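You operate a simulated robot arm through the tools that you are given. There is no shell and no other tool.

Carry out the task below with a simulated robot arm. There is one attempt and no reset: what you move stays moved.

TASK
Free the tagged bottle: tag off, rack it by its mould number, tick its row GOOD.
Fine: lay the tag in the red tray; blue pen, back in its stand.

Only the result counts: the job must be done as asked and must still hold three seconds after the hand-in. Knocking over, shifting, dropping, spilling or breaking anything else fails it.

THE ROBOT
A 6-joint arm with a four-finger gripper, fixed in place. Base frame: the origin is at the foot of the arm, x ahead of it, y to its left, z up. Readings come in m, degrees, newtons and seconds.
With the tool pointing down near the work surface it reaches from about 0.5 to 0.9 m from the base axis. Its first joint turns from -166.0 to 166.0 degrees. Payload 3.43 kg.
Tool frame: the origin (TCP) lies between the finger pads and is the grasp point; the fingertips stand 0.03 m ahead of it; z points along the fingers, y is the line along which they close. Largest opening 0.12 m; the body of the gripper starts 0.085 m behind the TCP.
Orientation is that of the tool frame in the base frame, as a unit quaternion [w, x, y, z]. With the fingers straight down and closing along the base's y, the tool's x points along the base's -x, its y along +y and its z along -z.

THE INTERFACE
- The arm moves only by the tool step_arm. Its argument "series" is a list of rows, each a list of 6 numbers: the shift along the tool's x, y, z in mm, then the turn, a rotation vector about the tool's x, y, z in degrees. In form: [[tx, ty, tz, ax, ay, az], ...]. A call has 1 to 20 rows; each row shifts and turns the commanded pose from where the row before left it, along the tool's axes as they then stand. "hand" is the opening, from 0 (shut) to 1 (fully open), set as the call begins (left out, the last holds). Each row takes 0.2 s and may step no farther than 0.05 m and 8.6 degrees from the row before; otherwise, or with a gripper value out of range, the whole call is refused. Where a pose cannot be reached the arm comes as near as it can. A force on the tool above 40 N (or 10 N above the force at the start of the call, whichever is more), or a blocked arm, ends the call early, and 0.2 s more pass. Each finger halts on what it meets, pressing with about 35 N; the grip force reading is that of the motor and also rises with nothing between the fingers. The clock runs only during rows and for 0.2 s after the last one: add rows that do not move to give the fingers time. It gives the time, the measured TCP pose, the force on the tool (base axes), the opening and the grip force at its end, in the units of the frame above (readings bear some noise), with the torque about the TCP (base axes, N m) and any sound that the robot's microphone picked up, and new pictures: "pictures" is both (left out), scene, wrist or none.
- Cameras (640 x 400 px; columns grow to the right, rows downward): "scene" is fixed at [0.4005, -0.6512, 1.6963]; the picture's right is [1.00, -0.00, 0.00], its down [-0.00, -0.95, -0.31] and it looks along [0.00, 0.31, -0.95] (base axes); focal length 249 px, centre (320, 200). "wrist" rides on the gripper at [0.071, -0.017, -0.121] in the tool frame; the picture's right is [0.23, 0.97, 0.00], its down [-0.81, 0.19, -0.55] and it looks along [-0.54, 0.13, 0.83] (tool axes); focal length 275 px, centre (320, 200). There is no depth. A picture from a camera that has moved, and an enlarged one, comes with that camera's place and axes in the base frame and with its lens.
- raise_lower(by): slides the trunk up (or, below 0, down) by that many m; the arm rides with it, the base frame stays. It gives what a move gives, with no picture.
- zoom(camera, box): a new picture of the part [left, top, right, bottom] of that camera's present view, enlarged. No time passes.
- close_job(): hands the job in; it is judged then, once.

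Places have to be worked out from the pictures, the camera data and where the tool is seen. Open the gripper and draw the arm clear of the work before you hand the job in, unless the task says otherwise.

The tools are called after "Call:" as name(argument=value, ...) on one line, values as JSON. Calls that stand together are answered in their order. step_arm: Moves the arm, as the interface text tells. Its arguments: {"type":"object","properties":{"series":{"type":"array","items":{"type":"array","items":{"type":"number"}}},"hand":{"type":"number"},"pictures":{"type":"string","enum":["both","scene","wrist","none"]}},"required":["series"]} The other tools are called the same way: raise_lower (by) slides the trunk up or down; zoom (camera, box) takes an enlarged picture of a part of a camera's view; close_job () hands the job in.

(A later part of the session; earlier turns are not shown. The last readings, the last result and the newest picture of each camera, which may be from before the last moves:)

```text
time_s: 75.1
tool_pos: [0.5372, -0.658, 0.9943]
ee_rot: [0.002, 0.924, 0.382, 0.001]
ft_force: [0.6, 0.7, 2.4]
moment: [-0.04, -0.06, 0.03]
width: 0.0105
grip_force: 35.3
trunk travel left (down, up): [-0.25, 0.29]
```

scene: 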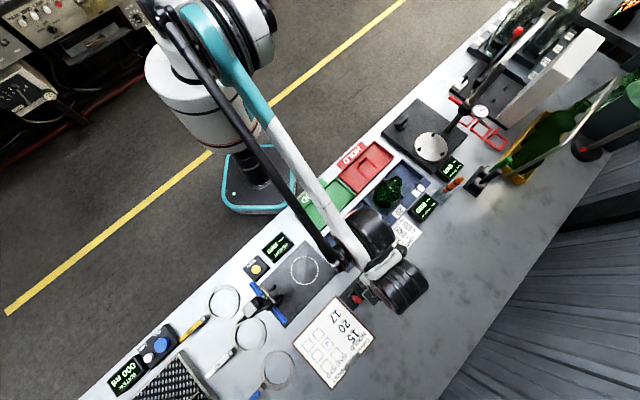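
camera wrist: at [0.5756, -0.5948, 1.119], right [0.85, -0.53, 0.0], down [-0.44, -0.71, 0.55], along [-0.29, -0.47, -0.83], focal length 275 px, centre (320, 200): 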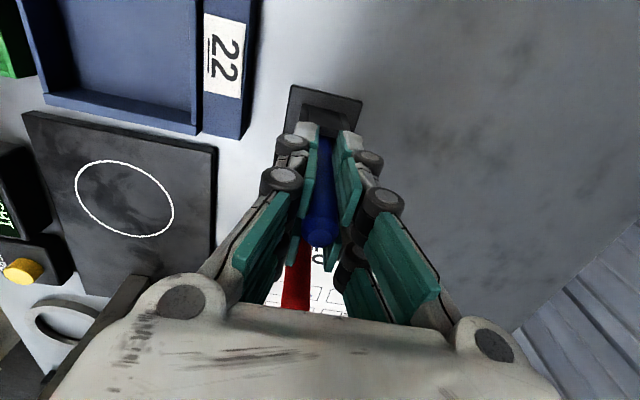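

A 2.4 N reaction at z=0.9943 means the pen is seated at its original height. I open the gripper.

Call:
step_arm(series=[[0, 0, 0, 0, 0, 0], [0, 0, 0, 0, 0, 0], [0, 0, 0, 0, 0, 0]], hand=0.5)

Call:
zoom(camera="wrist", box=[220, 40, 420, 290])

```text
time_s: 75.9
tool_pos: [0.5372, -0.6589, 0.9949]
ee_rot: [0.0, 0.924, 0.383, 0.001]
ft_force: [0.1, 0.0, 0.2]
moment: [0.02, 0.0, 0.01]
width: 0.06
grip_force: 0.1
trunk travel left (down, up): [-0.25, 0.29]
camera wrist: at [0.5758, -0.5947, 1.1148], right [0.85, -0.53, 0.0], down [-0.44, -0.71, 0.55], along [-0.29, -0.47, -0.83], focal length 275 px, centre (320, 200)
```

scene: 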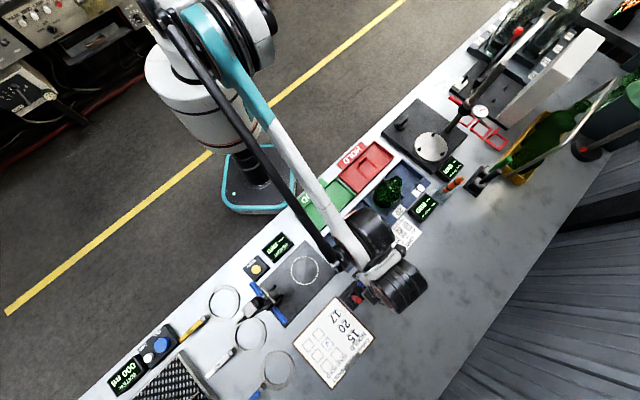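
wrist: 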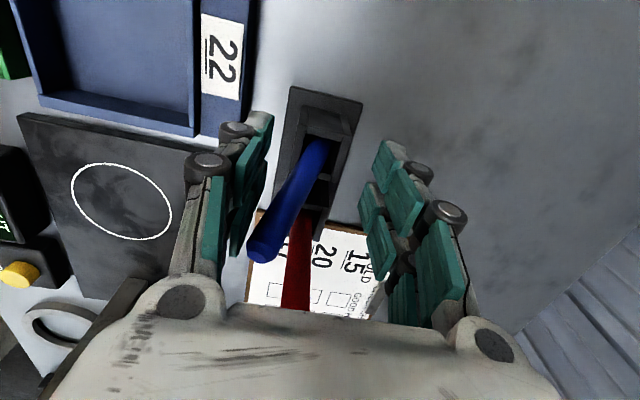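

```text
1.60 times, centred on (320, 165) of wrist
camera zoom: at [0.5758, -0.5947, 1.1148], right [0.85, -0.53, 0.0], down [-0.44, -0.71, 0.55], along [-0.29, -0.47, -0.83], focal length 440 px, centre (320, 256)
```

zoom: 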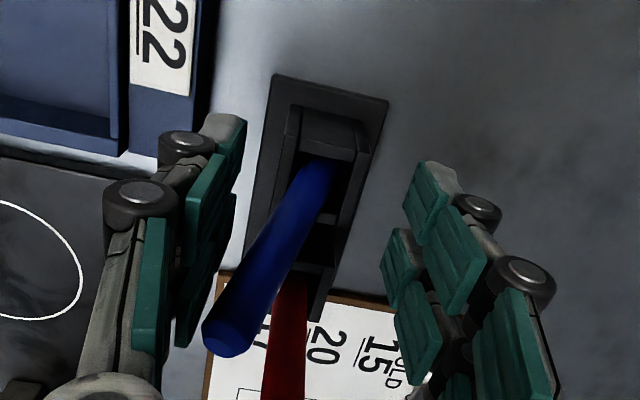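

The pen is in its holder but leaned over about 11° when released, while it originally stood upright. I'll close again in small increments to right it and then release more gently.

Call:
step_arm(series=[[0, 0, 0, 0, 0, 0]], hand=0.38, pictures="none")

Call:
step_arm(series=[[0, 0, 0, 0, 0, 0]], hand=0.28, pictures="wrist")

Call:
zoom(camera="wrist", box=[220, 40, 420, 290])

```text
time_s: 76.3
tool_pos: [0.5373, -0.6577, 0.9948]
ee_rot: [0.001, 0.924, 0.383, 0.001]
ft_force: [-0.2, -0.2, -0.2]
moment: [0.01, 0.02, 0.0]
width: 0.0455
grip_force: 0.0
trunk travel left (down, up): [-0.25, 0.29]
```

```text
time_s: 76.7
tool_pos: [0.5365, -0.6573, 0.9933]
ee_rot: [0.0, 0.924, 0.383, 0.0]
ft_force: [-0.4, 0.2, 0.3]
moment: [0.03, -0.05, 0.0]
width: 0.0336
grip_force: 0.0
trunk travel left (down, up): [-0.25, 0.29]
camera wrist: at [0.5758, -0.5947, 1.1149], right [0.85, -0.53, 0.0], down [-0.44, -0.71, 0.55], along [-0.29, -0.47, -0.83], focal length 275 px, centre (320, 200)
```

wrist: 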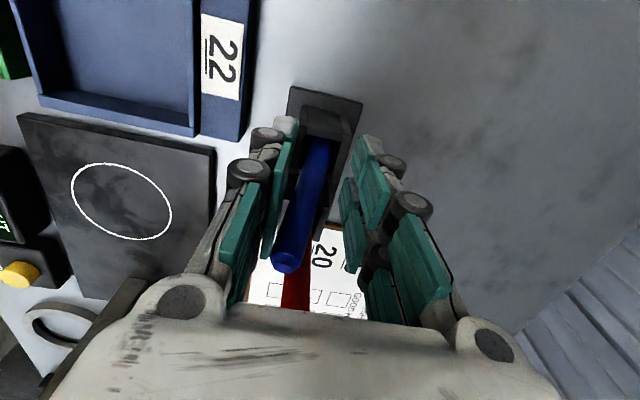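

```text
1.60 times, centred on (320, 165) of wrist
camera zoom: at [0.5758, -0.5947, 1.1149], right [0.85, -0.53, 0.0], down [-0.44, -0.71, 0.55], along [-0.29, -0.47, -0.83], focal length 440 px, centre (320, 256)
```

zoom: 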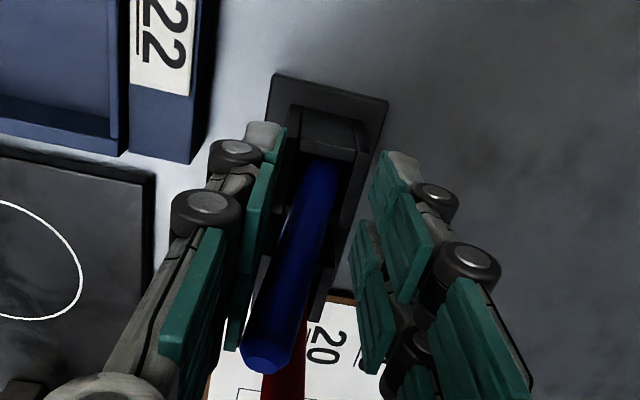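

The pen leans on the finger, both toward -e2 and a little toward -e1. I finish closing to hold it again, then check its tilt in the grip.

Call:
step_arm(series=[[0, 0, 0, 0, 0, 0]], hand=0.18, pictures="none")

Call:
step_arm(series=[[0, 0, 0, 0, 0, 0], [0, 0, 0, 0, 0, 0]], hand=0.0, pictures="wrist")

Call:
zoom(camera="wrist", box=[220, 40, 420, 290])

```text
time_s: 77.1
tool_pos: [0.5361, -0.657, 0.9943]
ee_rot: [0.001, 0.924, 0.382, 0.0]
ft_force: [-0.3, 0.1, 0.6]
moment: [-0.02, -0.01, -0.02]
width: 0.0218
grip_force: 0.1
trunk travel left (down, up): [-0.25, 0.29]
```

```text
time_s: 77.7
tool_pos: [0.5363, -0.657, 0.994]
ee_rot: [0.001, 0.924, 0.382, 0.0]
ft_force: [0.1, 0.1, 0.0]
moment: [-0.02, -0.02, -0.02]
width: 0.0138
grip_force: 34.9
trunk travel left (down, up): [-0.25, 0.29]
camera wrist: at [0.5758, -0.5948, 1.1148], right [0.85, -0.53, 0.0], down [-0.44, -0.71, 0.55], along [-0.29, -0.47, -0.83], focal length 275 px, centre (320, 200)
```

wrist: 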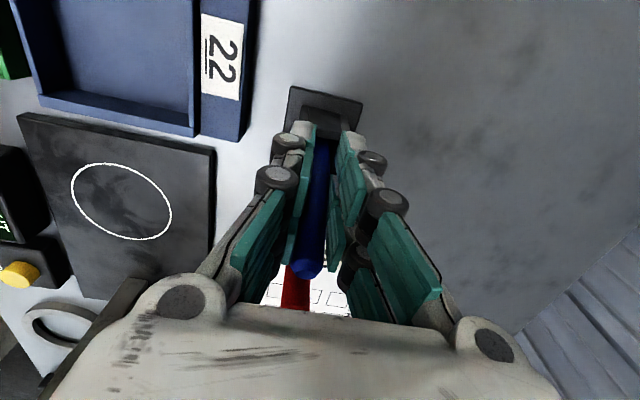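

```text
1.60 times, centred on (320, 165) of wrist
camera zoom: at [0.5758, -0.5948, 1.1148], right [0.85, -0.53, 0.0], down [-0.44, -0.71, 0.55], along [-0.29, -0.47, -0.83], focal length 440 px, centre (320, 256)
```

zoom: 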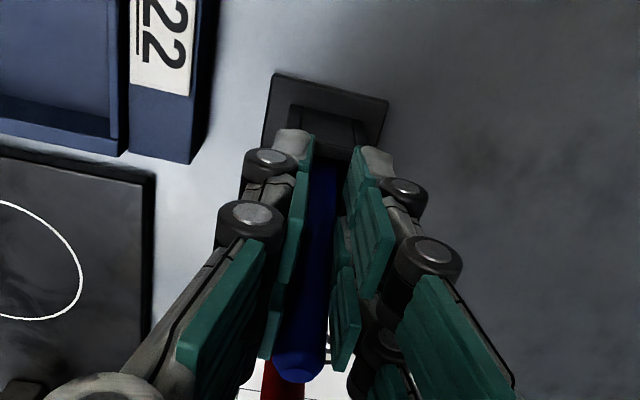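

The pen is now gripped but tilted about 15° (top toward -e1). I lift it straight out to re-orient it properly before reinserting.

Call:
step_arm(series=[[0, 0, -5, 0, 0, 0], [0, 0, -15, 0, 0, 0], [0, 0, -25, 0, 0, 0], [0, 0, -30, 0, 0, 0], [0, 0, -30, 0, 0, 0], [0, 0, 0, 0, 0, 0]])

Call:
zoom(camera="wrist", box=[220, 40, 420, 290])

Call:
zoom(camera="scene", box=[320, 250, 420, 330])

```text
time_s: 79.1
tool_pos: [0.5363, -0.658, 1.0988]
ee_rot: [0.002, 0.924, 0.383, 0.0]
ft_force: [0.5, -0.4, -0.9]
moment: [-0.02, -0.01, -0.02]
width: 0.0142
grip_force: 34.4
trunk travel left (down, up): [-0.25, 0.29]
camera wrist: at [0.5758, -0.5933, 1.22], right [0.85, -0.53, 0.0], down [-0.44, -0.71, 0.55], along [-0.29, -0.47, -0.83], focal length 275 px, centre (320, 200)
```

scene: 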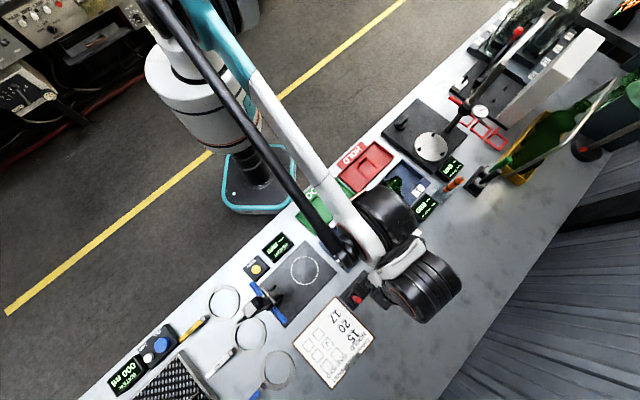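
wrist: 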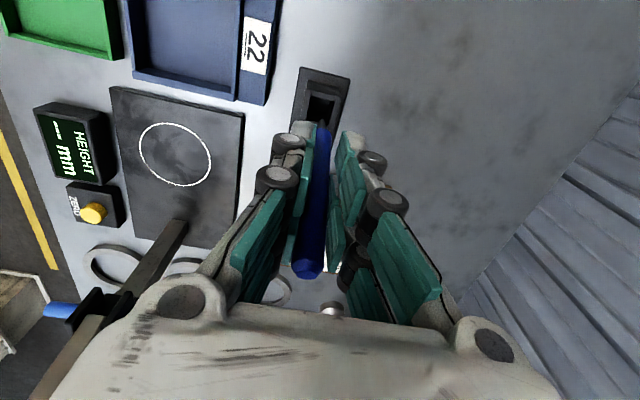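

```text
1.60 times, centred on (320, 165) of wrist
camera zoom: at [0.5758, -0.5933, 1.22], right [0.85, -0.53, 0.0], down [-0.44, -0.71, 0.55], along [-0.29, -0.47, -0.83], focal length 440 px, centre (320, 256)
```

zoom: 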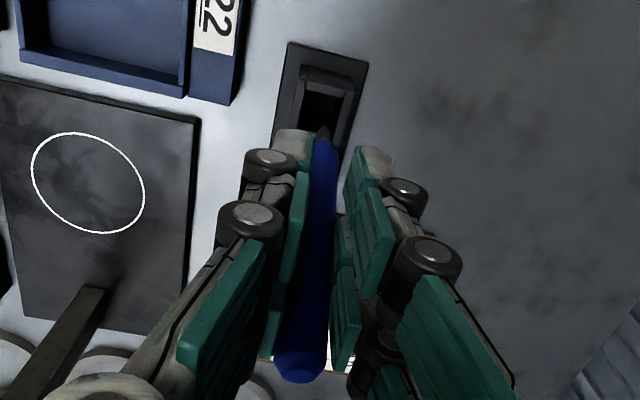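

```text
5.00 times, centred on (370, 290) of scene
camera zoom: at [0.4005, -0.6512, 1.6963], right [1.0, 0.0, 0.0], down [0.0, -0.95, -0.31], along [0.0, 0.31, -0.95], focal length 1245 px, centre (70, -250)
```

zoom: 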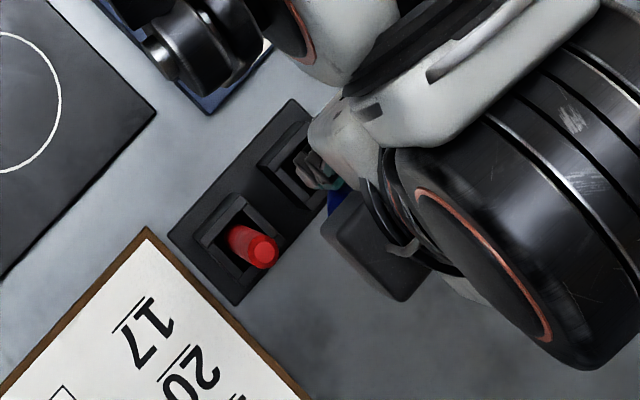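

The pen, with its dark nib, is tilted about 16.5° in the grip. I rotate the tool by -13.5° so the pen becomes nearly vertical, and check.

Call:
step_arm(series=[[0, 0, 0, 0, -6.75, 0], [0, 0, 0, 0, -6.75, 0], [0, 0, 0, 0, 0, 0]])

Call:
zoom(camera="wrist", box=[220, 40, 420, 290])

Call:
zoom(camera="scene", box=[340, 260, 400, 310])

```text
time_s: 79.9
tool_pos: [0.5357, -0.6575, 1.0986]
ee_rot: [0.046, 0.918, 0.379, -0.108]
ft_force: [1.1, 0.4, -0.8]
moment: [-0.02, -0.02, -0.02]
width: 0.0138
grip_force: 34.8
trunk travel left (down, up): [-0.25, 0.29]
camera wrist: at [0.5938, -0.5757, 1.1998], right [0.85, -0.53, -0.05], down [-0.33, -0.6, 0.73], along [-0.42, -0.6, -0.68], focal length 275 px, centre (320, 200)
```

scene: 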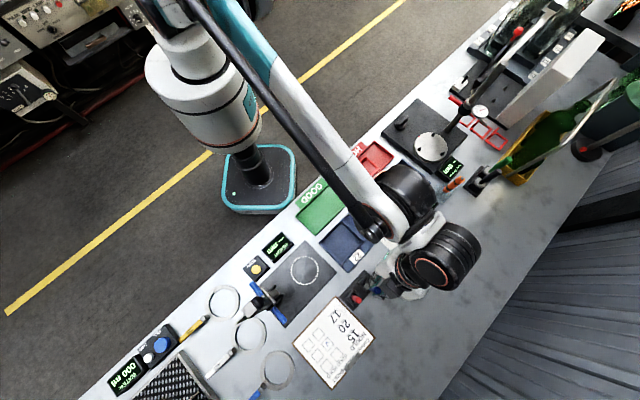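
wrist: 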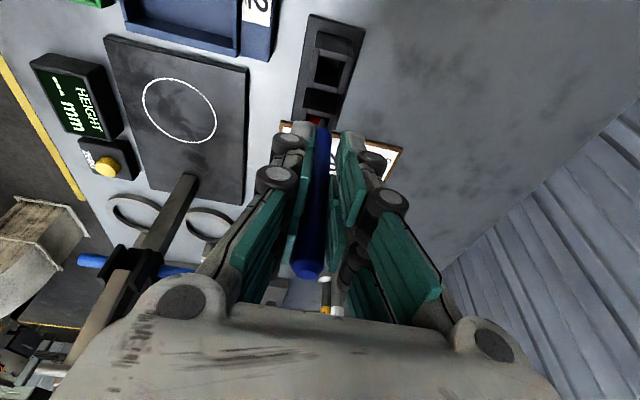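

```text
1.60 times, centred on (320, 165) of wrist
camera zoom: at [0.5938, -0.5757, 1.1998], right [0.85, -0.53, -0.05], down [-0.33, -0.6, 0.73], along [-0.42, -0.6, -0.68], focal length 440 px, centre (320, 256)
```

zoom: 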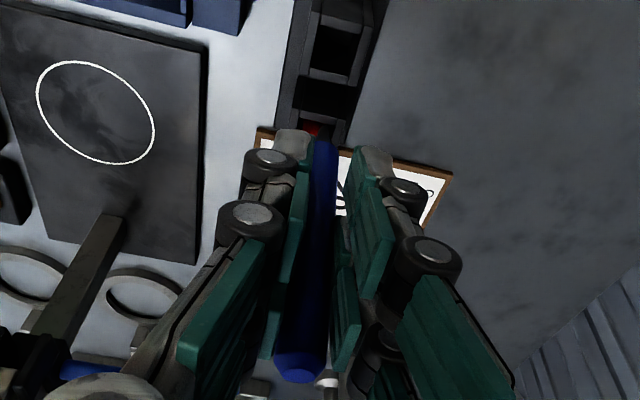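

```text
8.00 times, centred on (370, 285) of scene
camera zoom: at [0.4005, -0.6512, 1.6963], right [1.0, 0.0, 0.0], down [0.0, -0.95, -0.31], along [0.0, 0.31, -0.95], focal length 1992 px, centre (-80, -480)
```

zoom: 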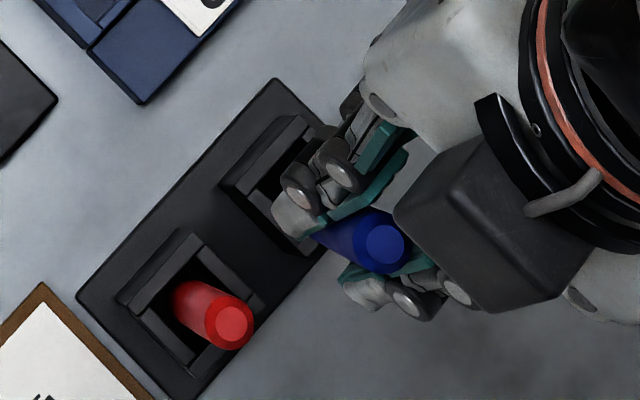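

The scene camera confirms the pen is now within about 3° of vertical. I offset it toward the -e1/-e2 corner of the hole and add a 3° lean that way, so that once released it rests against that corner almost upright.

Call:
step_arm(series=[[5.4, -5.9, -1.3, 0, 0, 0], [0, 0, 0, -3, 0, 0], [3.5, -0.77, 14.56, 0, 0, 0], [3.5, -0.77, 14.56, 0, 0, 0], [3.5, -0.77, 14.56, 0, 0, 0], [0, 0, 0, 0, 0, 0]])

Call:
zoom(camera="wrist", box=[260, 60, 380, 180])

Call:
zoom(camera="scene", box=[340, 260, 400, 310])

```text
time_s: 81.3
tool_pos: [0.5367, -0.6498, 1.0534]
ee_rot: [0.07, 0.916, 0.382, -0.098]
ft_force: [-0.7, 0.0, -0.4]
moment: [0.01, 0.01, 0.02]
width: 0.014
grip_force: 34.5
trunk travel left (down, up): [-0.25, 0.29]
camera wrist: at [0.5896, -0.5637, 1.1532], right [0.85, -0.52, 0.0], down [-0.35, -0.58, 0.74], along [-0.38, -0.63, -0.68], focal length 275 px, centre (320, 200)
```

scene: 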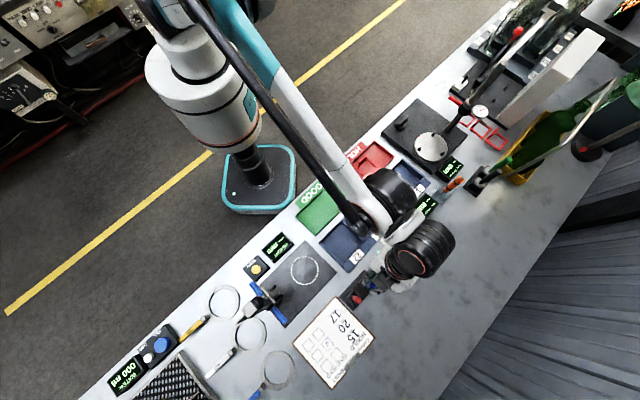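
wrist: 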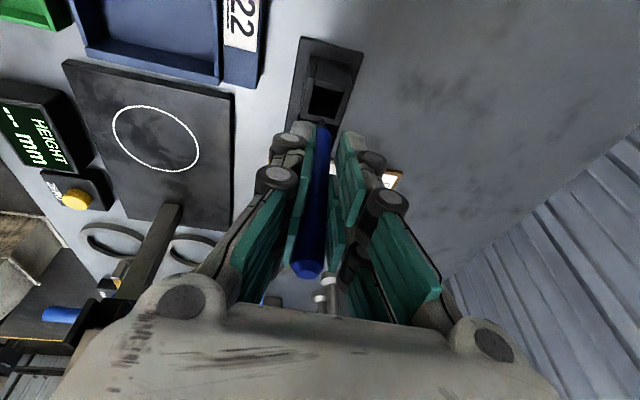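

```text
3.33 times, centred on (320, 120) of wrist
camera zoom: at [0.5896, -0.5637, 1.1532], right [0.85, -0.52, 0.0], down [-0.35, -0.58, 0.74], along [-0.38, -0.63, -0.68], focal length 918 px, centre (320, 467)
```

zoom: 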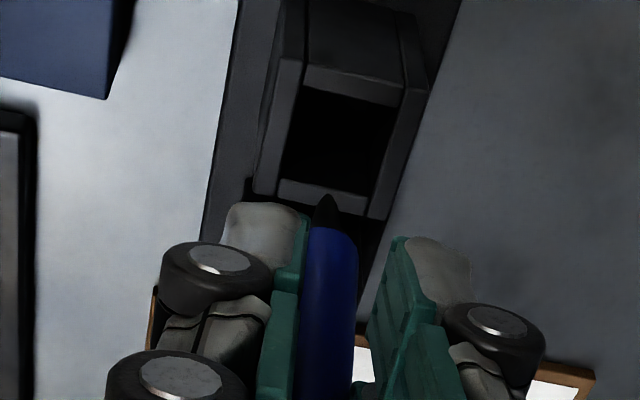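

```text
8.00 times, centred on (370, 285) of scene
camera zoom: at [0.4005, -0.6512, 1.6963], right [1.0, 0.0, 0.0], down [0.0, -0.95, -0.31], along [0.0, 0.31, -0.95], focal length 1992 px, centre (-80, -480)
```

zoom: 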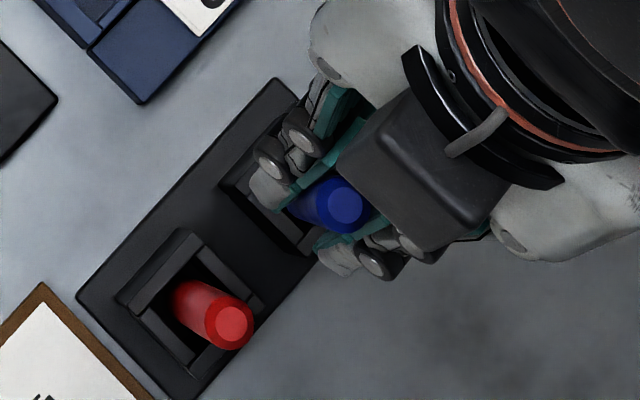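

The nib will cross the rim about 2.5 mm off centre toward the chosen corner. I shift 2 mm more each way and lower into the hole.

Call:
step_arm(series=[[-1.94, -2, 0.47, 0, 0, 0], [2.33, -0.51, 9.7, 0, 0, 0], [2.33, -0.51, 9.7, 0, 0, 0], [2.33, -0.51, 9.7, 0, 0, 0], [0, 0, 0, 0, 0, 0]])

Call:
zoom(camera="wrist", box=[260, 60, 380, 180])

```text
time_s: 82.5
tool_pos: [0.5351, -0.6487, 1.024]
ee_rot: [0.07, 0.916, 0.383, -0.098]
ft_force: [4.7, 4.1, 1.2]
moment: [0.27, -0.29, 0.02]
width: 0.0141
grip_force: 34.8
trunk travel left (down, up): [-0.25, 0.29]
camera wrist: at [0.5876, -0.5626, 1.1235], right [0.85, -0.52, 0.0], down [-0.35, -0.58, 0.74], along [-0.38, -0.63, -0.68], focal length 275 px, centre (320, 200)
```

scene: 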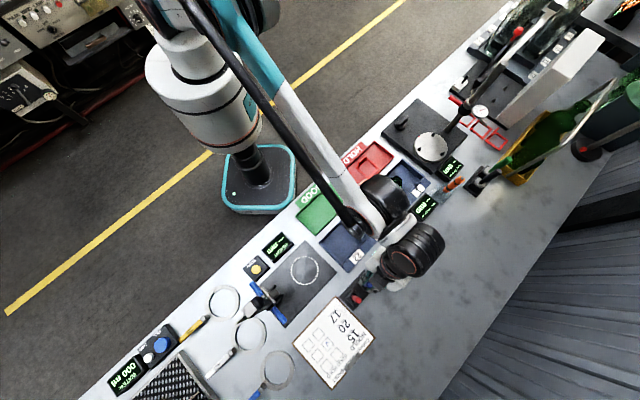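
wrist: 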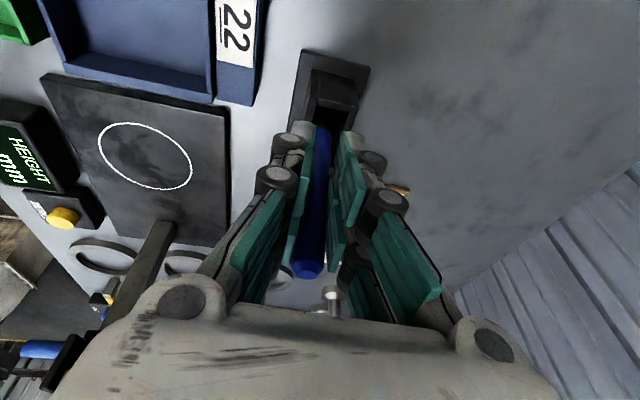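

```text
3.33 times, centred on (320, 120) of wrist
camera zoom: at [0.5876, -0.5626, 1.1235], right [0.85, -0.52, 0.0], down [-0.35, -0.58, 0.74], along [-0.38, -0.63, -0.68], focal length 918 px, centre (320, 467)
```

zoom: 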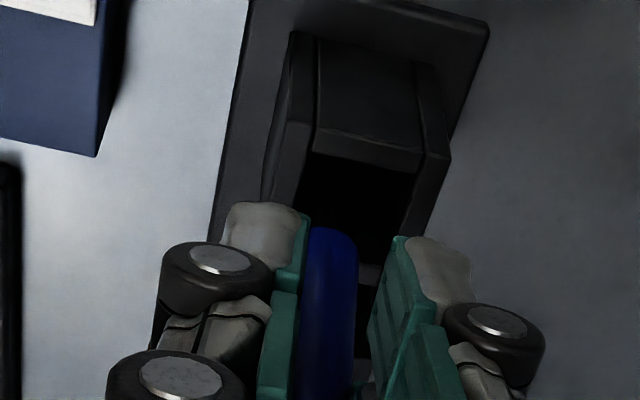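

A 6 N push along +e1 shows the pen touching the -e1 wall. I back off 3 mm along e1 and check that the force clears before going on.

Call:
step_arm(series=[[2.9, 0, -0.7, 0, 0, 0], [0, 0, 0, 0, 0, 0]])

Call:
zoom(camera="wrist", box=[260, 60, 380, 180])

Call:
zoom(camera="scene", box=[340, 260, 400, 310])

```text
time_s: 83.1
tool_pos: [0.5363, -0.648, 1.0228]
ee_rot: [0.069, 0.916, 0.382, -0.098]
ft_force: [0.3, -0.8, 0.1]
moment: [0.02, 0.02, 0.03]
width: 0.0137
grip_force: 35.5
trunk travel left (down, up): [-0.25, 0.29]
camera wrist: at [0.5885, -0.5619, 1.1236], right [0.85, -0.52, 0.0], down [-0.35, -0.58, 0.74], along [-0.38, -0.63, -0.68], focal length 275 px, centre (320, 200)
```

scene: 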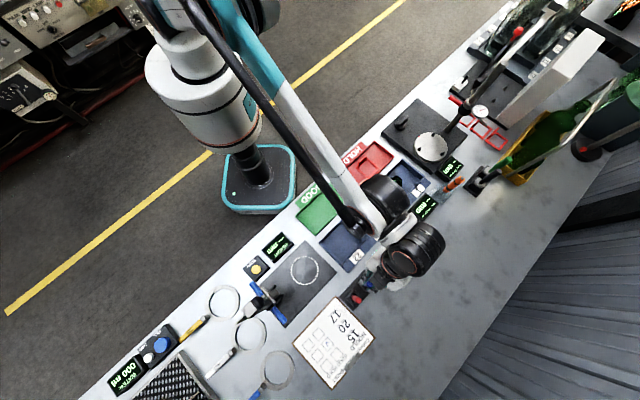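
wrist: 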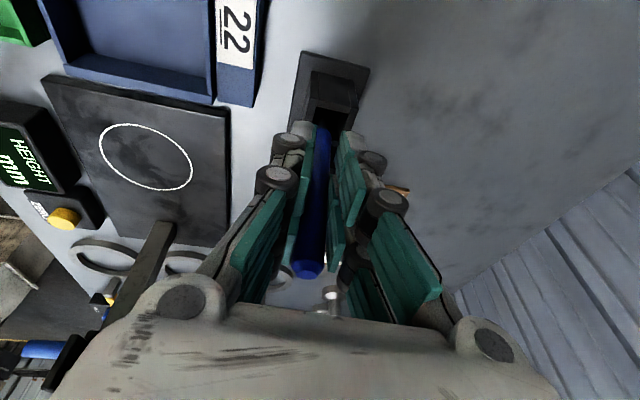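

```text
3.33 times, centred on (320, 120) of wrist
camera zoom: at [0.5885, -0.5619, 1.1236], right [0.85, -0.52, 0.0], down [-0.35, -0.58, 0.74], along [-0.38, -0.63, -0.68], focal length 918 px, centre (320, 467)
```

zoom: 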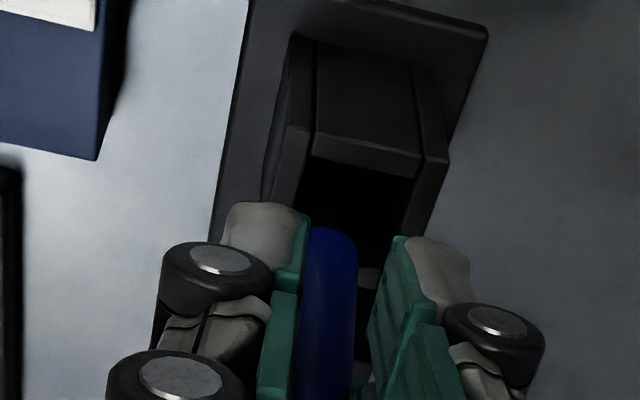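

```text
8.00 times, centred on (370, 285) of scene
camera zoom: at [0.4005, -0.6512, 1.6963], right [1.0, 0.0, 0.0], down [0.0, -0.95, -0.31], along [0.0, 0.31, -0.95], focal length 1992 px, centre (-80, -480)
```

zoom: 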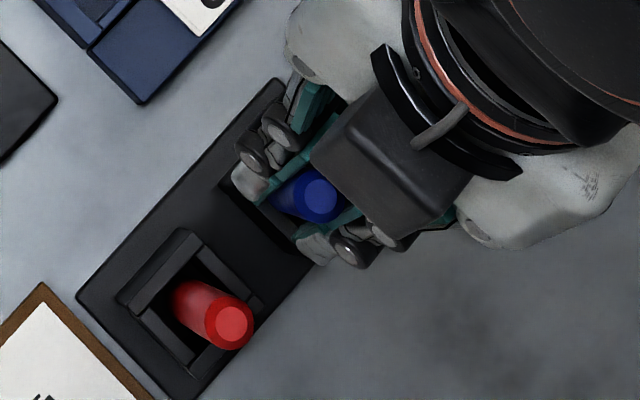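

The force cleared and the stand hasn't moved. I continue down with force checks.

Call:
step_arm(series=[[2.33, -0.51, 9.7, 0, 0, 0], [1.17, -0.25, 4.85, 0, 0, 0], [0, 0, 0, 0, 0, 0]], pictures="none")

```text
time_s: 83.9
tool_pos: [0.537, -0.6465, 1.0082]
ee_rot: [0.069, 0.916, 0.382, -0.098]
ft_force: [8.9, 5.0, -1.7]
moment: [0.26, -0.52, 0.11]
width: 0.0141
grip_force: 35.0
trunk travel left (down, up): [-0.25, 0.29]
```

Another wall contact (about 10 N along +e1). I back off 3.5 mm in e1 and 1 mm in e2 and recheck.

Call:
step_arm(series=[[3.4, 1, -0.8, 0, 0, 0], [0, 0, 0, 0, 0, 0]], pictures="none")

```text
time_s: 84.5
tool_pos: [0.5366, -0.6465, 1.0088]
ee_rot: [0.069, 0.916, 0.383, -0.098]
ft_force: [-0.2, -0.3, 0.1]
moment: [0.0, -0.03, 0.04]
width: 0.014
grip_force: 34.9
trunk travel left (down, up): [-0.25, 0.29]
```

Clear again. I descend the remaining distance while drifting slightly along +e1 to follow the lean.

Call:
step_arm(series=[[1.4, -0.2, 3.77, 0, 0, 0], [1.4, -0.2, 3.77, 0, 0, 0], [0, 0, 0, 0, 0, 0]])

Call:
zoom(camera="wrist", box=[220, 60, 420, 300])

Call:
zoom(camera="scene", box=[340, 260, 400, 310])

```text
time_s: 85.3
tool_pos: [0.5396, -0.646, 1.0008]
ee_rot: [0.069, 0.916, 0.382, -0.098]
ft_force: [0.9, -1.3, 0.1]
moment: [-0.06, -0.03, 0.07]
width: 0.014
grip_force: 35.3
trunk travel left (down, up): [-0.25, 0.29]
camera wrist: at [0.5925, -0.5594, 1.1005], right [0.85, -0.52, 0.0], down [-0.35, -0.58, 0.74], along [-0.38, -0.63, -0.68], focal length 275 px, centre (320, 200)
```

scene: 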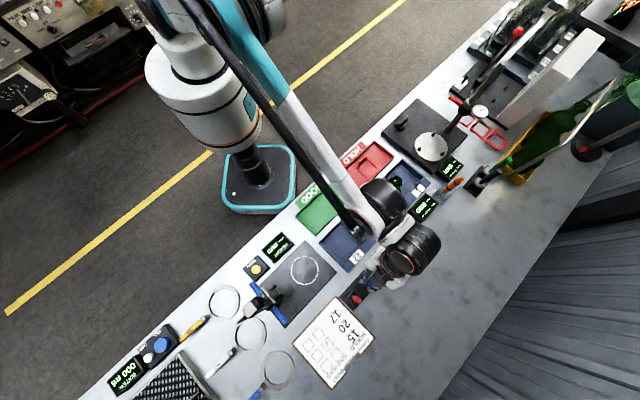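
wrist: 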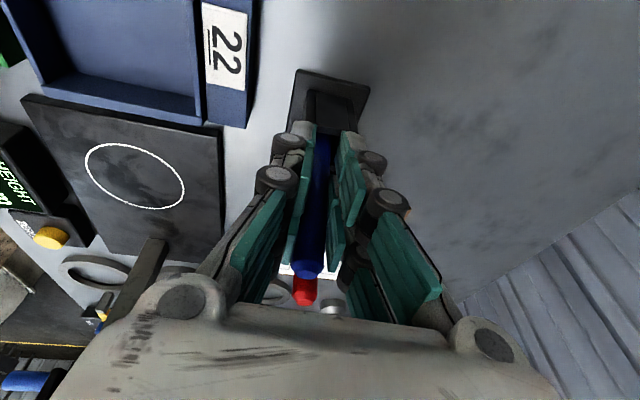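

```text
1.67 times, centred on (320, 180) of wrist
camera zoom: at [0.5925, -0.5594, 1.1005], right [0.85, -0.52, 0.0], down [-0.35, -0.58, 0.74], along [-0.38, -0.63, -0.68], focal length 459 px, centre (320, 233)
```

zoom: 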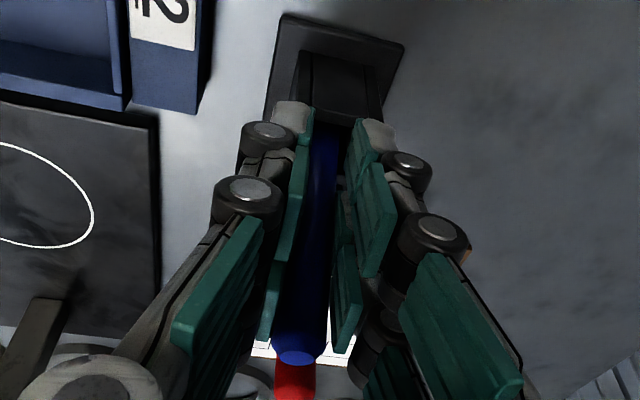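

```text
8.00 times, centred on (370, 285) of scene
camera zoom: at [0.4005, -0.6512, 1.6963], right [1.0, 0.0, 0.0], down [0.0, -0.95, -0.31], along [0.0, 0.31, -0.95], focal length 1992 px, centre (-80, -480)
```

zoom: 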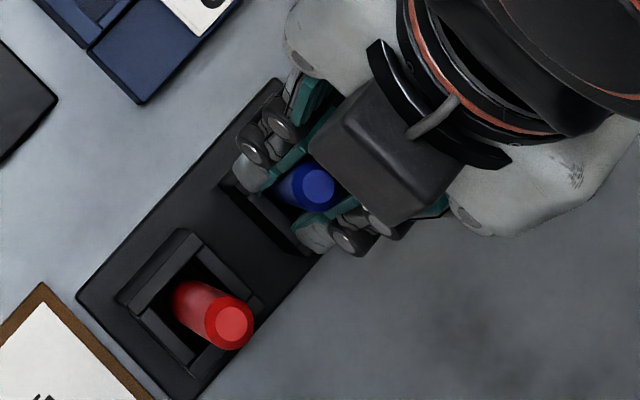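

No contact, and the pen top is only about 8–11 mm off the hole centre, so the lean is small. I lower the last few mm until it seats.

Call:
step_arm(series=[[1.2, -0.2, 3.9, 0, 0, 0], [0.5, -0.1, 1.94, 0, 0, 0], [0.24, -0.05, 0.97, 0, 0, 0], [0, 0, 0, 0, 0, 0]], pictures="none")

```text
time_s: 86.3
tool_pos: [0.5402, -0.6456, 0.9927]
ee_rot: [0.07, 0.916, 0.382, -0.099]
ft_force: [2.1, -2.1, -0.2]
moment: [-0.07, -0.11, 0.06]
width: 0.0139
grip_force: 35.0
trunk travel left (down, up): [-0.25, 0.29]
```

A light 3 N touch on the -e2 rim, as wanted. I continue in 0.5 mm steps to feel the floor.

Call:
step_arm(series=[[0.12, 0.2, 0.49, 0, 0, 0], [0.12, 0.2, 0.49, 0, 0, 0], [0.12, 0, 0.49, 0, 0, 0], [0, 0, 0, 0, 0, 0]], pictures="none")

```text
time_s: 87.3
tool_pos: [0.5399, -0.6454, 0.9929]
ee_rot: [0.071, 0.916, 0.383, -0.098]
ft_force: [4.4, -4.2, 10.4]
moment: [-0.28, -0.06, 0.07]
width: 0.014
grip_force: 34.9
trunk travel left (down, up): [-0.25, 0.29]
```

The pen is on the floor and resting against both rims of the chosen corner. I ease the load by 0.4 mm and open the fingers gradually.

Call:
step_arm(series=[[-0.09, 0.4, -0.39, 0, 0, 0], [0, 0, 0, 0, 0, 0]], pictures="none")

Call:
step_arm(series=[[0, 0, 0, 0, 0, 0], [0, 0, 0, 0, 0, 0]], hand=0.13, pictures="none")

Call:
step_arm(series=[[0, 0, 0, 0, 0, 0], [0, 0, 0, 0, 0, 0]], hand=0.17)

Call:
zoom(camera="wrist", box=[220, 60, 420, 300])

Call:
zoom(camera="scene", box=[340, 260, 400, 310])

```text
time_s: 87.9
tool_pos: [0.5395, -0.6456, 0.9934]
ee_rot: [0.07, 0.916, 0.382, -0.098]
ft_force: [1.9, -1.9, 8.0]
moment: [-0.12, 0.0, 0.02]
width: 0.0139
grip_force: 35.0
trunk travel left (down, up): [-0.25, 0.29]
```

```text
time_s: 88.5
tool_pos: [0.5397, -0.6472, 0.9927]
ee_rot: [0.069, 0.916, 0.382, -0.098]
ft_force: [0.1, 0.5, 0.6]
moment: [0.01, 0.0, -0.04]
width: 0.0156
grip_force: 0.1
trunk travel left (down, up): [-0.25, 0.29]
```

```text
time_s: 89.1
tool_pos: [0.5404, -0.6465, 0.9926]
ee_rot: [0.07, 0.916, 0.382, -0.097]
ft_force: [-0.6, -0.1, 0.7]
moment: [-0.01, -0.01, -0.01]
width: 0.0206
grip_force: 0.0
trunk travel left (down, up): [-0.25, 0.29]
camera wrist: at [0.593, -0.5598, 1.0925], right [0.85, -0.52, 0.0], down [-0.35, -0.58, 0.74], along [-0.38, -0.63, -0.68], focal length 275 px, centre (320, 200)
```

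scene: 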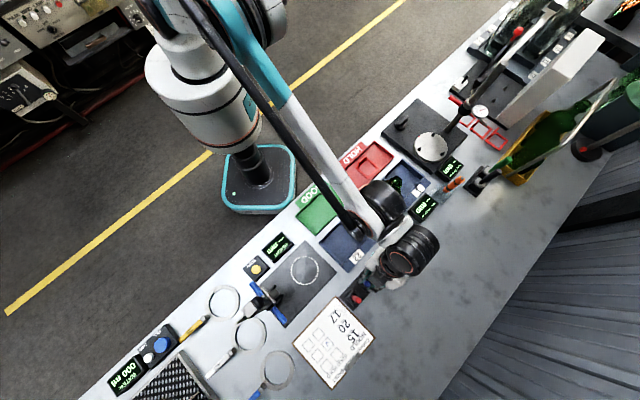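
wrist: 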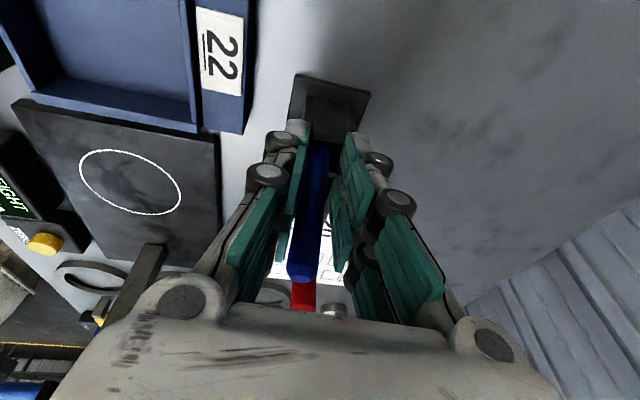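

```text
1.67 times, centred on (320, 180) of wrist
camera zoom: at [0.593, -0.5598, 1.0925], right [0.85, -0.52, 0.0], down [-0.35, -0.58, 0.74], along [-0.38, -0.63, -0.68], focal length 459 px, centre (320, 233)
```

zoom: 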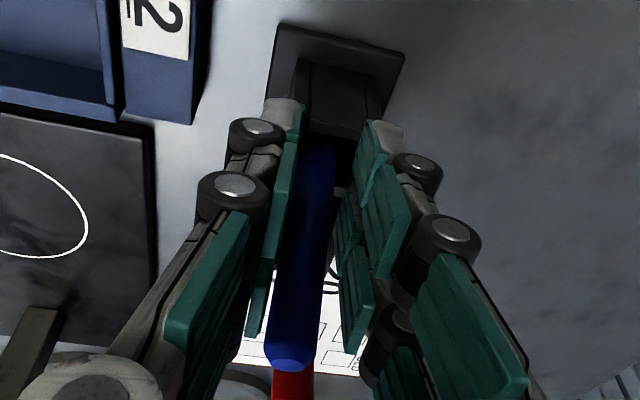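

```text
8.00 times, centred on (370, 285) of scene
camera zoom: at [0.4005, -0.6512, 1.6963], right [1.0, 0.0, 0.0], down [0.0, -0.95, -0.31], along [0.0, 0.31, -0.95], focal length 1992 px, centre (-80, -480)
```

zoom: 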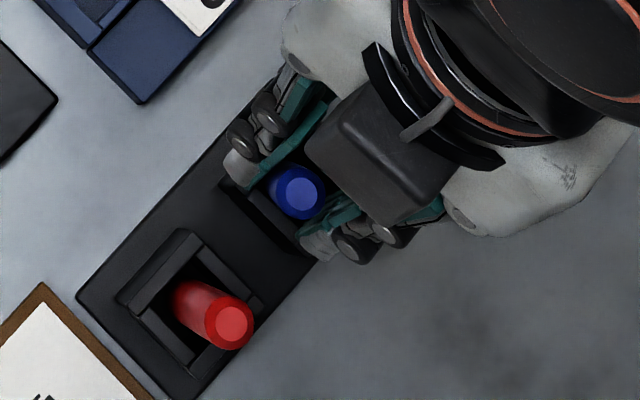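

The pen barely moved as the fingers loosened. I continue opening in stages.

Call:
step_arm(series=[[0, 0, 0, 0, 0, 0], [0, 0, 0, 0, 0, 0]], hand=0.24, pictures="none")

Call:
step_arm(series=[[0, 0, 0, 0, 0, 0], [0, 0, 0, 0, 0, 0]], hand=0.34, pictures="none")

Call:
step_arm(series=[[0, 0, 0, 0, 0, 0], [0, 0, 0, 0, 0, 0]], hand=0.46)

Call:
zoom(camera="wrist", box=[220, 60, 420, 300])

Call:
zoom(camera="scene", box=[340, 260, 400, 310])

```text
time_s: 89.7
tool_pos: [0.5411, -0.6471, 0.9924]
ee_rot: [0.07, 0.916, 0.383, -0.098]
ft_force: [-0.1, 0.3, -0.2]
moment: [-0.02, -0.02, -0.01]
width: 0.029
grip_force: 0.0
trunk travel left (down, up): [-0.25, 0.29]
```

```text
time_s: 90.3
tool_pos: [0.5397, -0.6457, 0.9926]
ee_rot: [0.069, 0.916, 0.382, -0.098]
ft_force: [0.6, 0.9, -0.5]
moment: [0.0, 0.0, -0.02]
width: 0.041
grip_force: 0.1
trunk travel left (down, up): [-0.25, 0.29]
```

```text
time_s: 90.9
tool_pos: [0.5404, -0.6469, 0.9927]
ee_rot: [0.07, 0.916, 0.382, -0.098]
ft_force: [0.2, -0.3, 0.0]
moment: [0.04, -0.03, -0.01]
width: 0.0552
grip_force: 0.1
trunk travel left (down, up): [-0.25, 0.29]
camera wrist: at [0.593, -0.5598, 1.0925], right [0.85, -0.52, 0.0], down [-0.35, -0.58, 0.74], along [-0.38, -0.63, -0.68], focal length 275 px, centre (320, 200)
```

scene: 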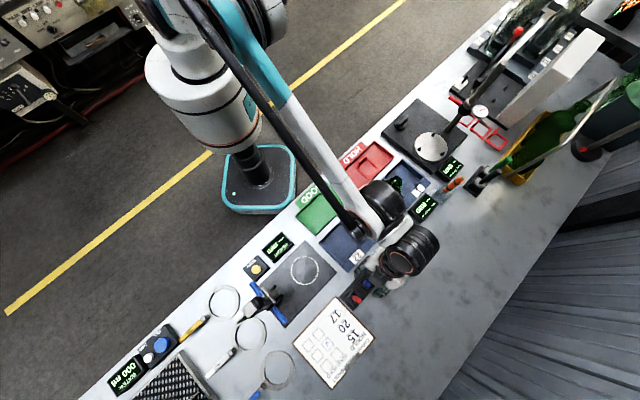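
wrist: 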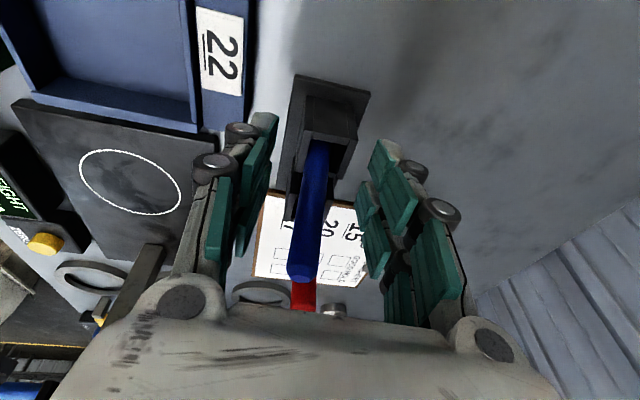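

```text
1.67 times, centred on (320, 180) of wrist
camera zoom: at [0.593, -0.5598, 1.0925], right [0.85, -0.52, 0.0], down [-0.35, -0.58, 0.74], along [-0.38, -0.63, -0.68], focal length 459 px, centre (320, 233)
```

zoom: 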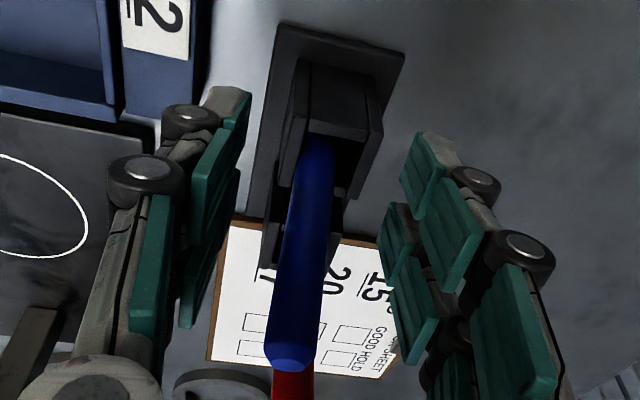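

```text
8.00 times, centred on (370, 285) of scene
camera zoom: at [0.4005, -0.6512, 1.6963], right [1.0, 0.0, 0.0], down [0.0, -0.95, -0.31], along [0.0, 0.31, -0.95], focal length 1992 px, centre (-80, -480)
```

zoom: 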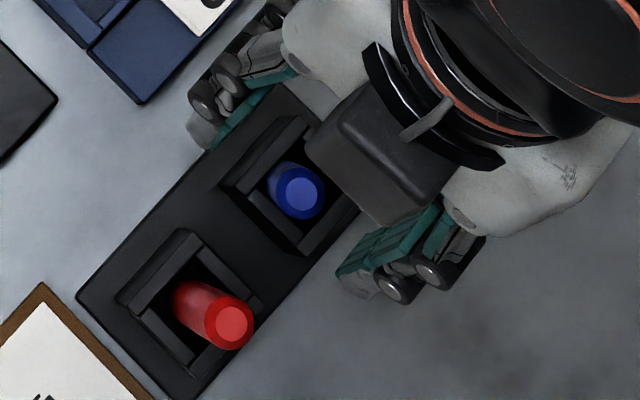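

The pen now stands in its own holder with only a slight lean, touching nothing of the gripper. I withdraw straight up.

Call:
step_arm(series=[[-2.33, 0.51, -9.7, 0, 0, 0], [-4.66, 1.02, -19.4, 0, 0, 0], [-7, 1.5, -29.1, 0, 0, 0], [-7, 1.5, -29.1, 0, 0, 0], [-7, 1.5, -29.1, 0, 0, 0], [-7, 1.5, -29.1, 0, 0, 0], [0, 0, 0, 0, 0, 0]])

Call:
zoom(camera="wrist", box=[220, 40, 420, 240])

```text
time_s: 92.5
tool_pos: [0.5394, -0.646, 1.1425]
ee_rot: [0.071, 0.916, 0.382, -0.099]
ft_force: [-0.5, -0.3, -0.9]
moment: [0.02, 0.03, -0.01]
width: 0.055
grip_force: 0.0
trunk travel left (down, up): [-0.25, 0.29]
camera wrist: at [0.5924, -0.559, 1.2424], right [0.85, -0.52, 0.0], down [-0.35, -0.58, 0.74], along [-0.38, -0.63, -0.68], focal length 275 px, centre (320, 200)
```

scene: 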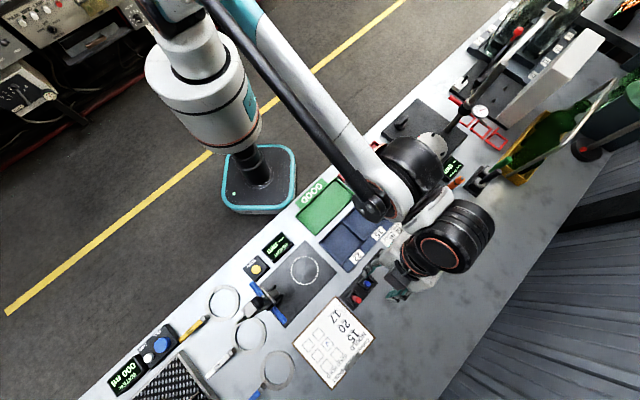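
wrist: 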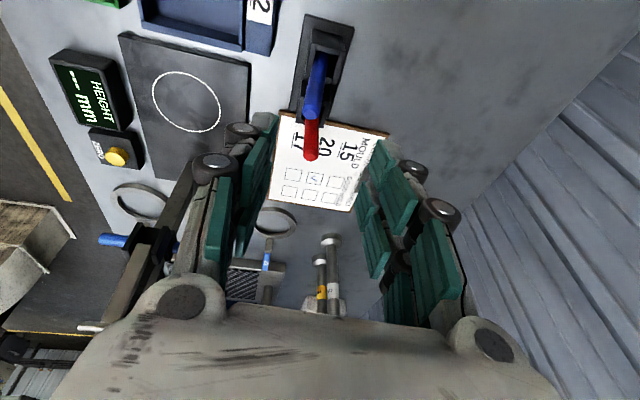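

```text
2.00 times, centred on (320, 140) of wrist
camera zoom: at [0.5924, -0.559, 1.2424], right [0.85, -0.52, 0.0], down [-0.35, -0.58, 0.74], along [-0.38, -0.63, -0.68], focal length 551 px, centre (320, 320)
```

zoom: 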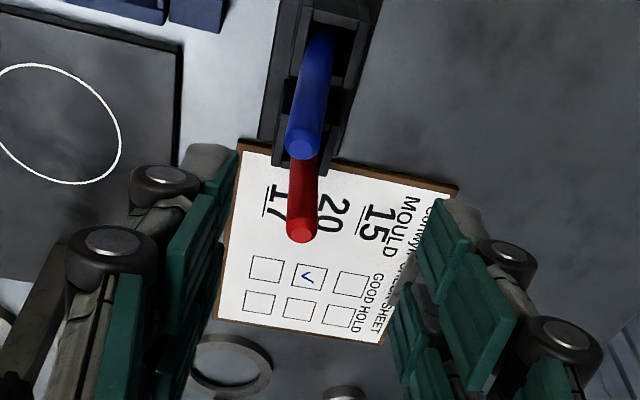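

The tick and both pens look right. I level the tool, raise it and draw the arm back toward the robot, then do a final check of everything.

Call:
step_arm(series=[[0, 0, 0, 3, 0, 0], [0, 0, 0, 0, 6.75, 0], [0, 0, 0, 0, 6.75, 0], [0, 0, -40, 0, 0, 0], [0, 0, -40, 0, 0, 0], [0, -40, -10, 0, 0, 0], [0, -40, -10, 0, 0, 0], [0, -40, 0, 0, 0, 0], [0, -40, 0, 0, 0, 0], [0, -40, 0, 0, 0, 0], [0, -40, 0, 0, 0, 0], [0, -40, 0, 0, 0, 0], [0, 0, 0, 0, 0, 0]], hand=0.8)

Call:
zoom(camera="scene", box=[290, 120, 450, 230])

Call:
zoom(camera="scene", box=[230, 240, 400, 390])

Call:
zoom(camera="scene", box=[330, 255, 400, 320])

```text
time_s: 95.3
tool_pos: [0.3417, -0.4488, 1.2415]
ee_rot: [0.001, 0.923, 0.384, 0.0]
ft_force: [-0.6, -0.4, 0.8]
moment: [0.01, -0.04, -0.02]
width: 0.0962
grip_force: 0.1
trunk travel left (down, up): [-0.25, 0.29]
camera wrist: at [0.3804, -0.3848, 1.3625], right [0.85, -0.53, 0.0], down [-0.44, -0.71, 0.55], along [-0.29, -0.47, -0.83], focal length 275 px, centre (320, 200)
```

scene: 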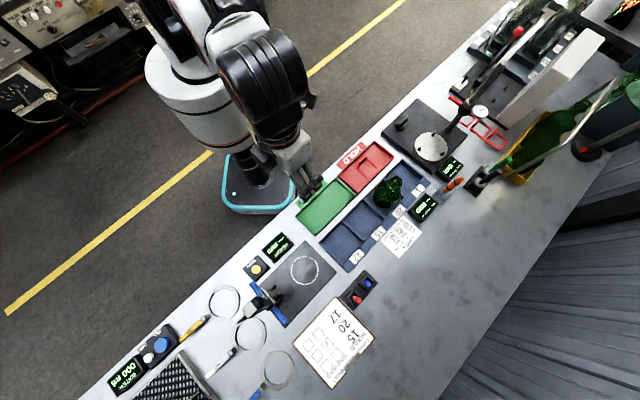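
wrist: 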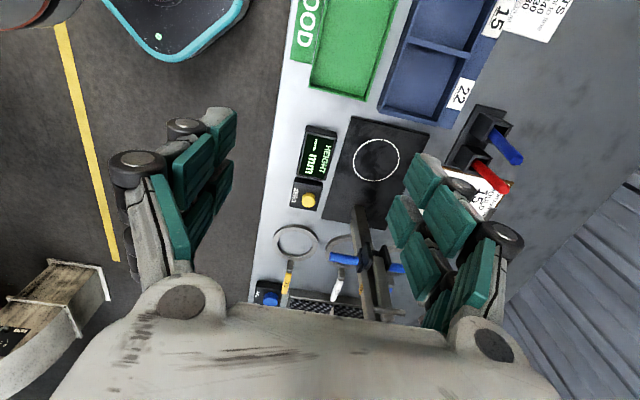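

```text
3.64 times, centred on (370, 175) of scene
camera zoom: at [0.4005, -0.6512, 1.6963], right [1.0, 0.0, 0.0], down [0.0, -0.95, -0.31], along [0.0, 0.31, -0.95], focal length 906 px, centre (138, 291)
```

zoom: 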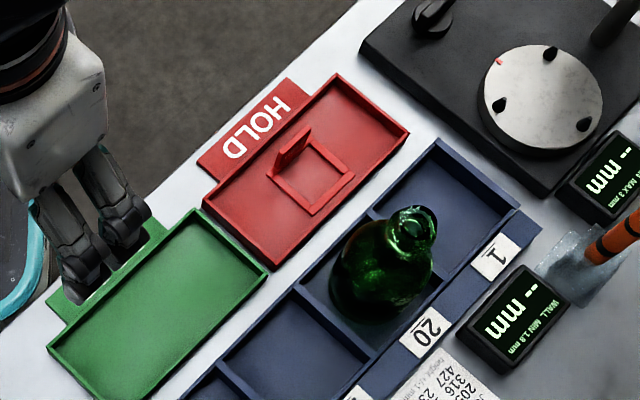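

```text
2.67 times, centred on (315, 315) of scene
camera zoom: at [0.4005, -0.6512, 1.6963], right [1.0, 0.0, 0.0], down [0.0, -0.95, -0.31], along [0.0, 0.31, -0.95], focal length 664 px, centre (333, -107)
```

zoom: 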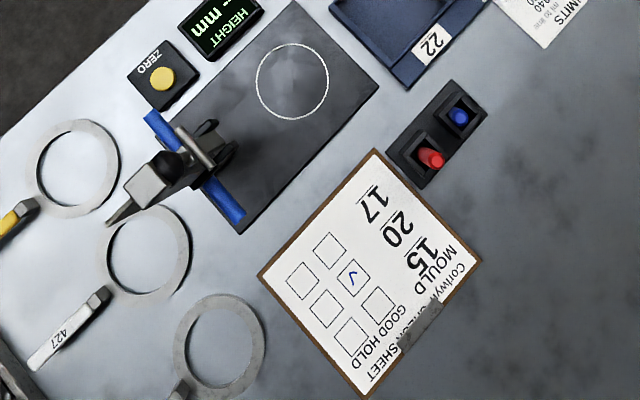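

```text
6.15 times, centred on (365, 288) of scene
camera zoom: at [0.4005, -0.6512, 1.6963], right [1.0, 0.0, 0.0], down [0.0, -0.95, -0.31], along [0.0, 0.31, -0.95], focal length 1533 px, centre (43, -338)
```

zoom: 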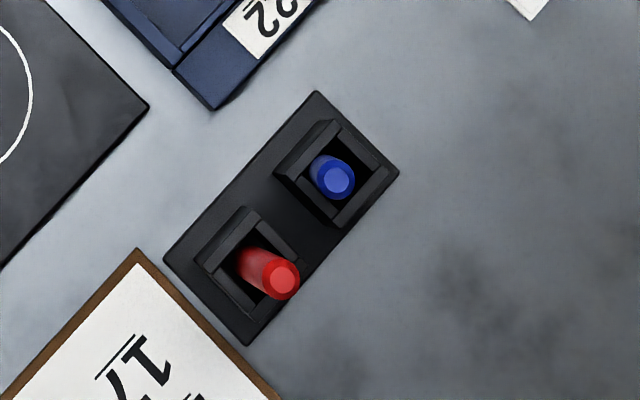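

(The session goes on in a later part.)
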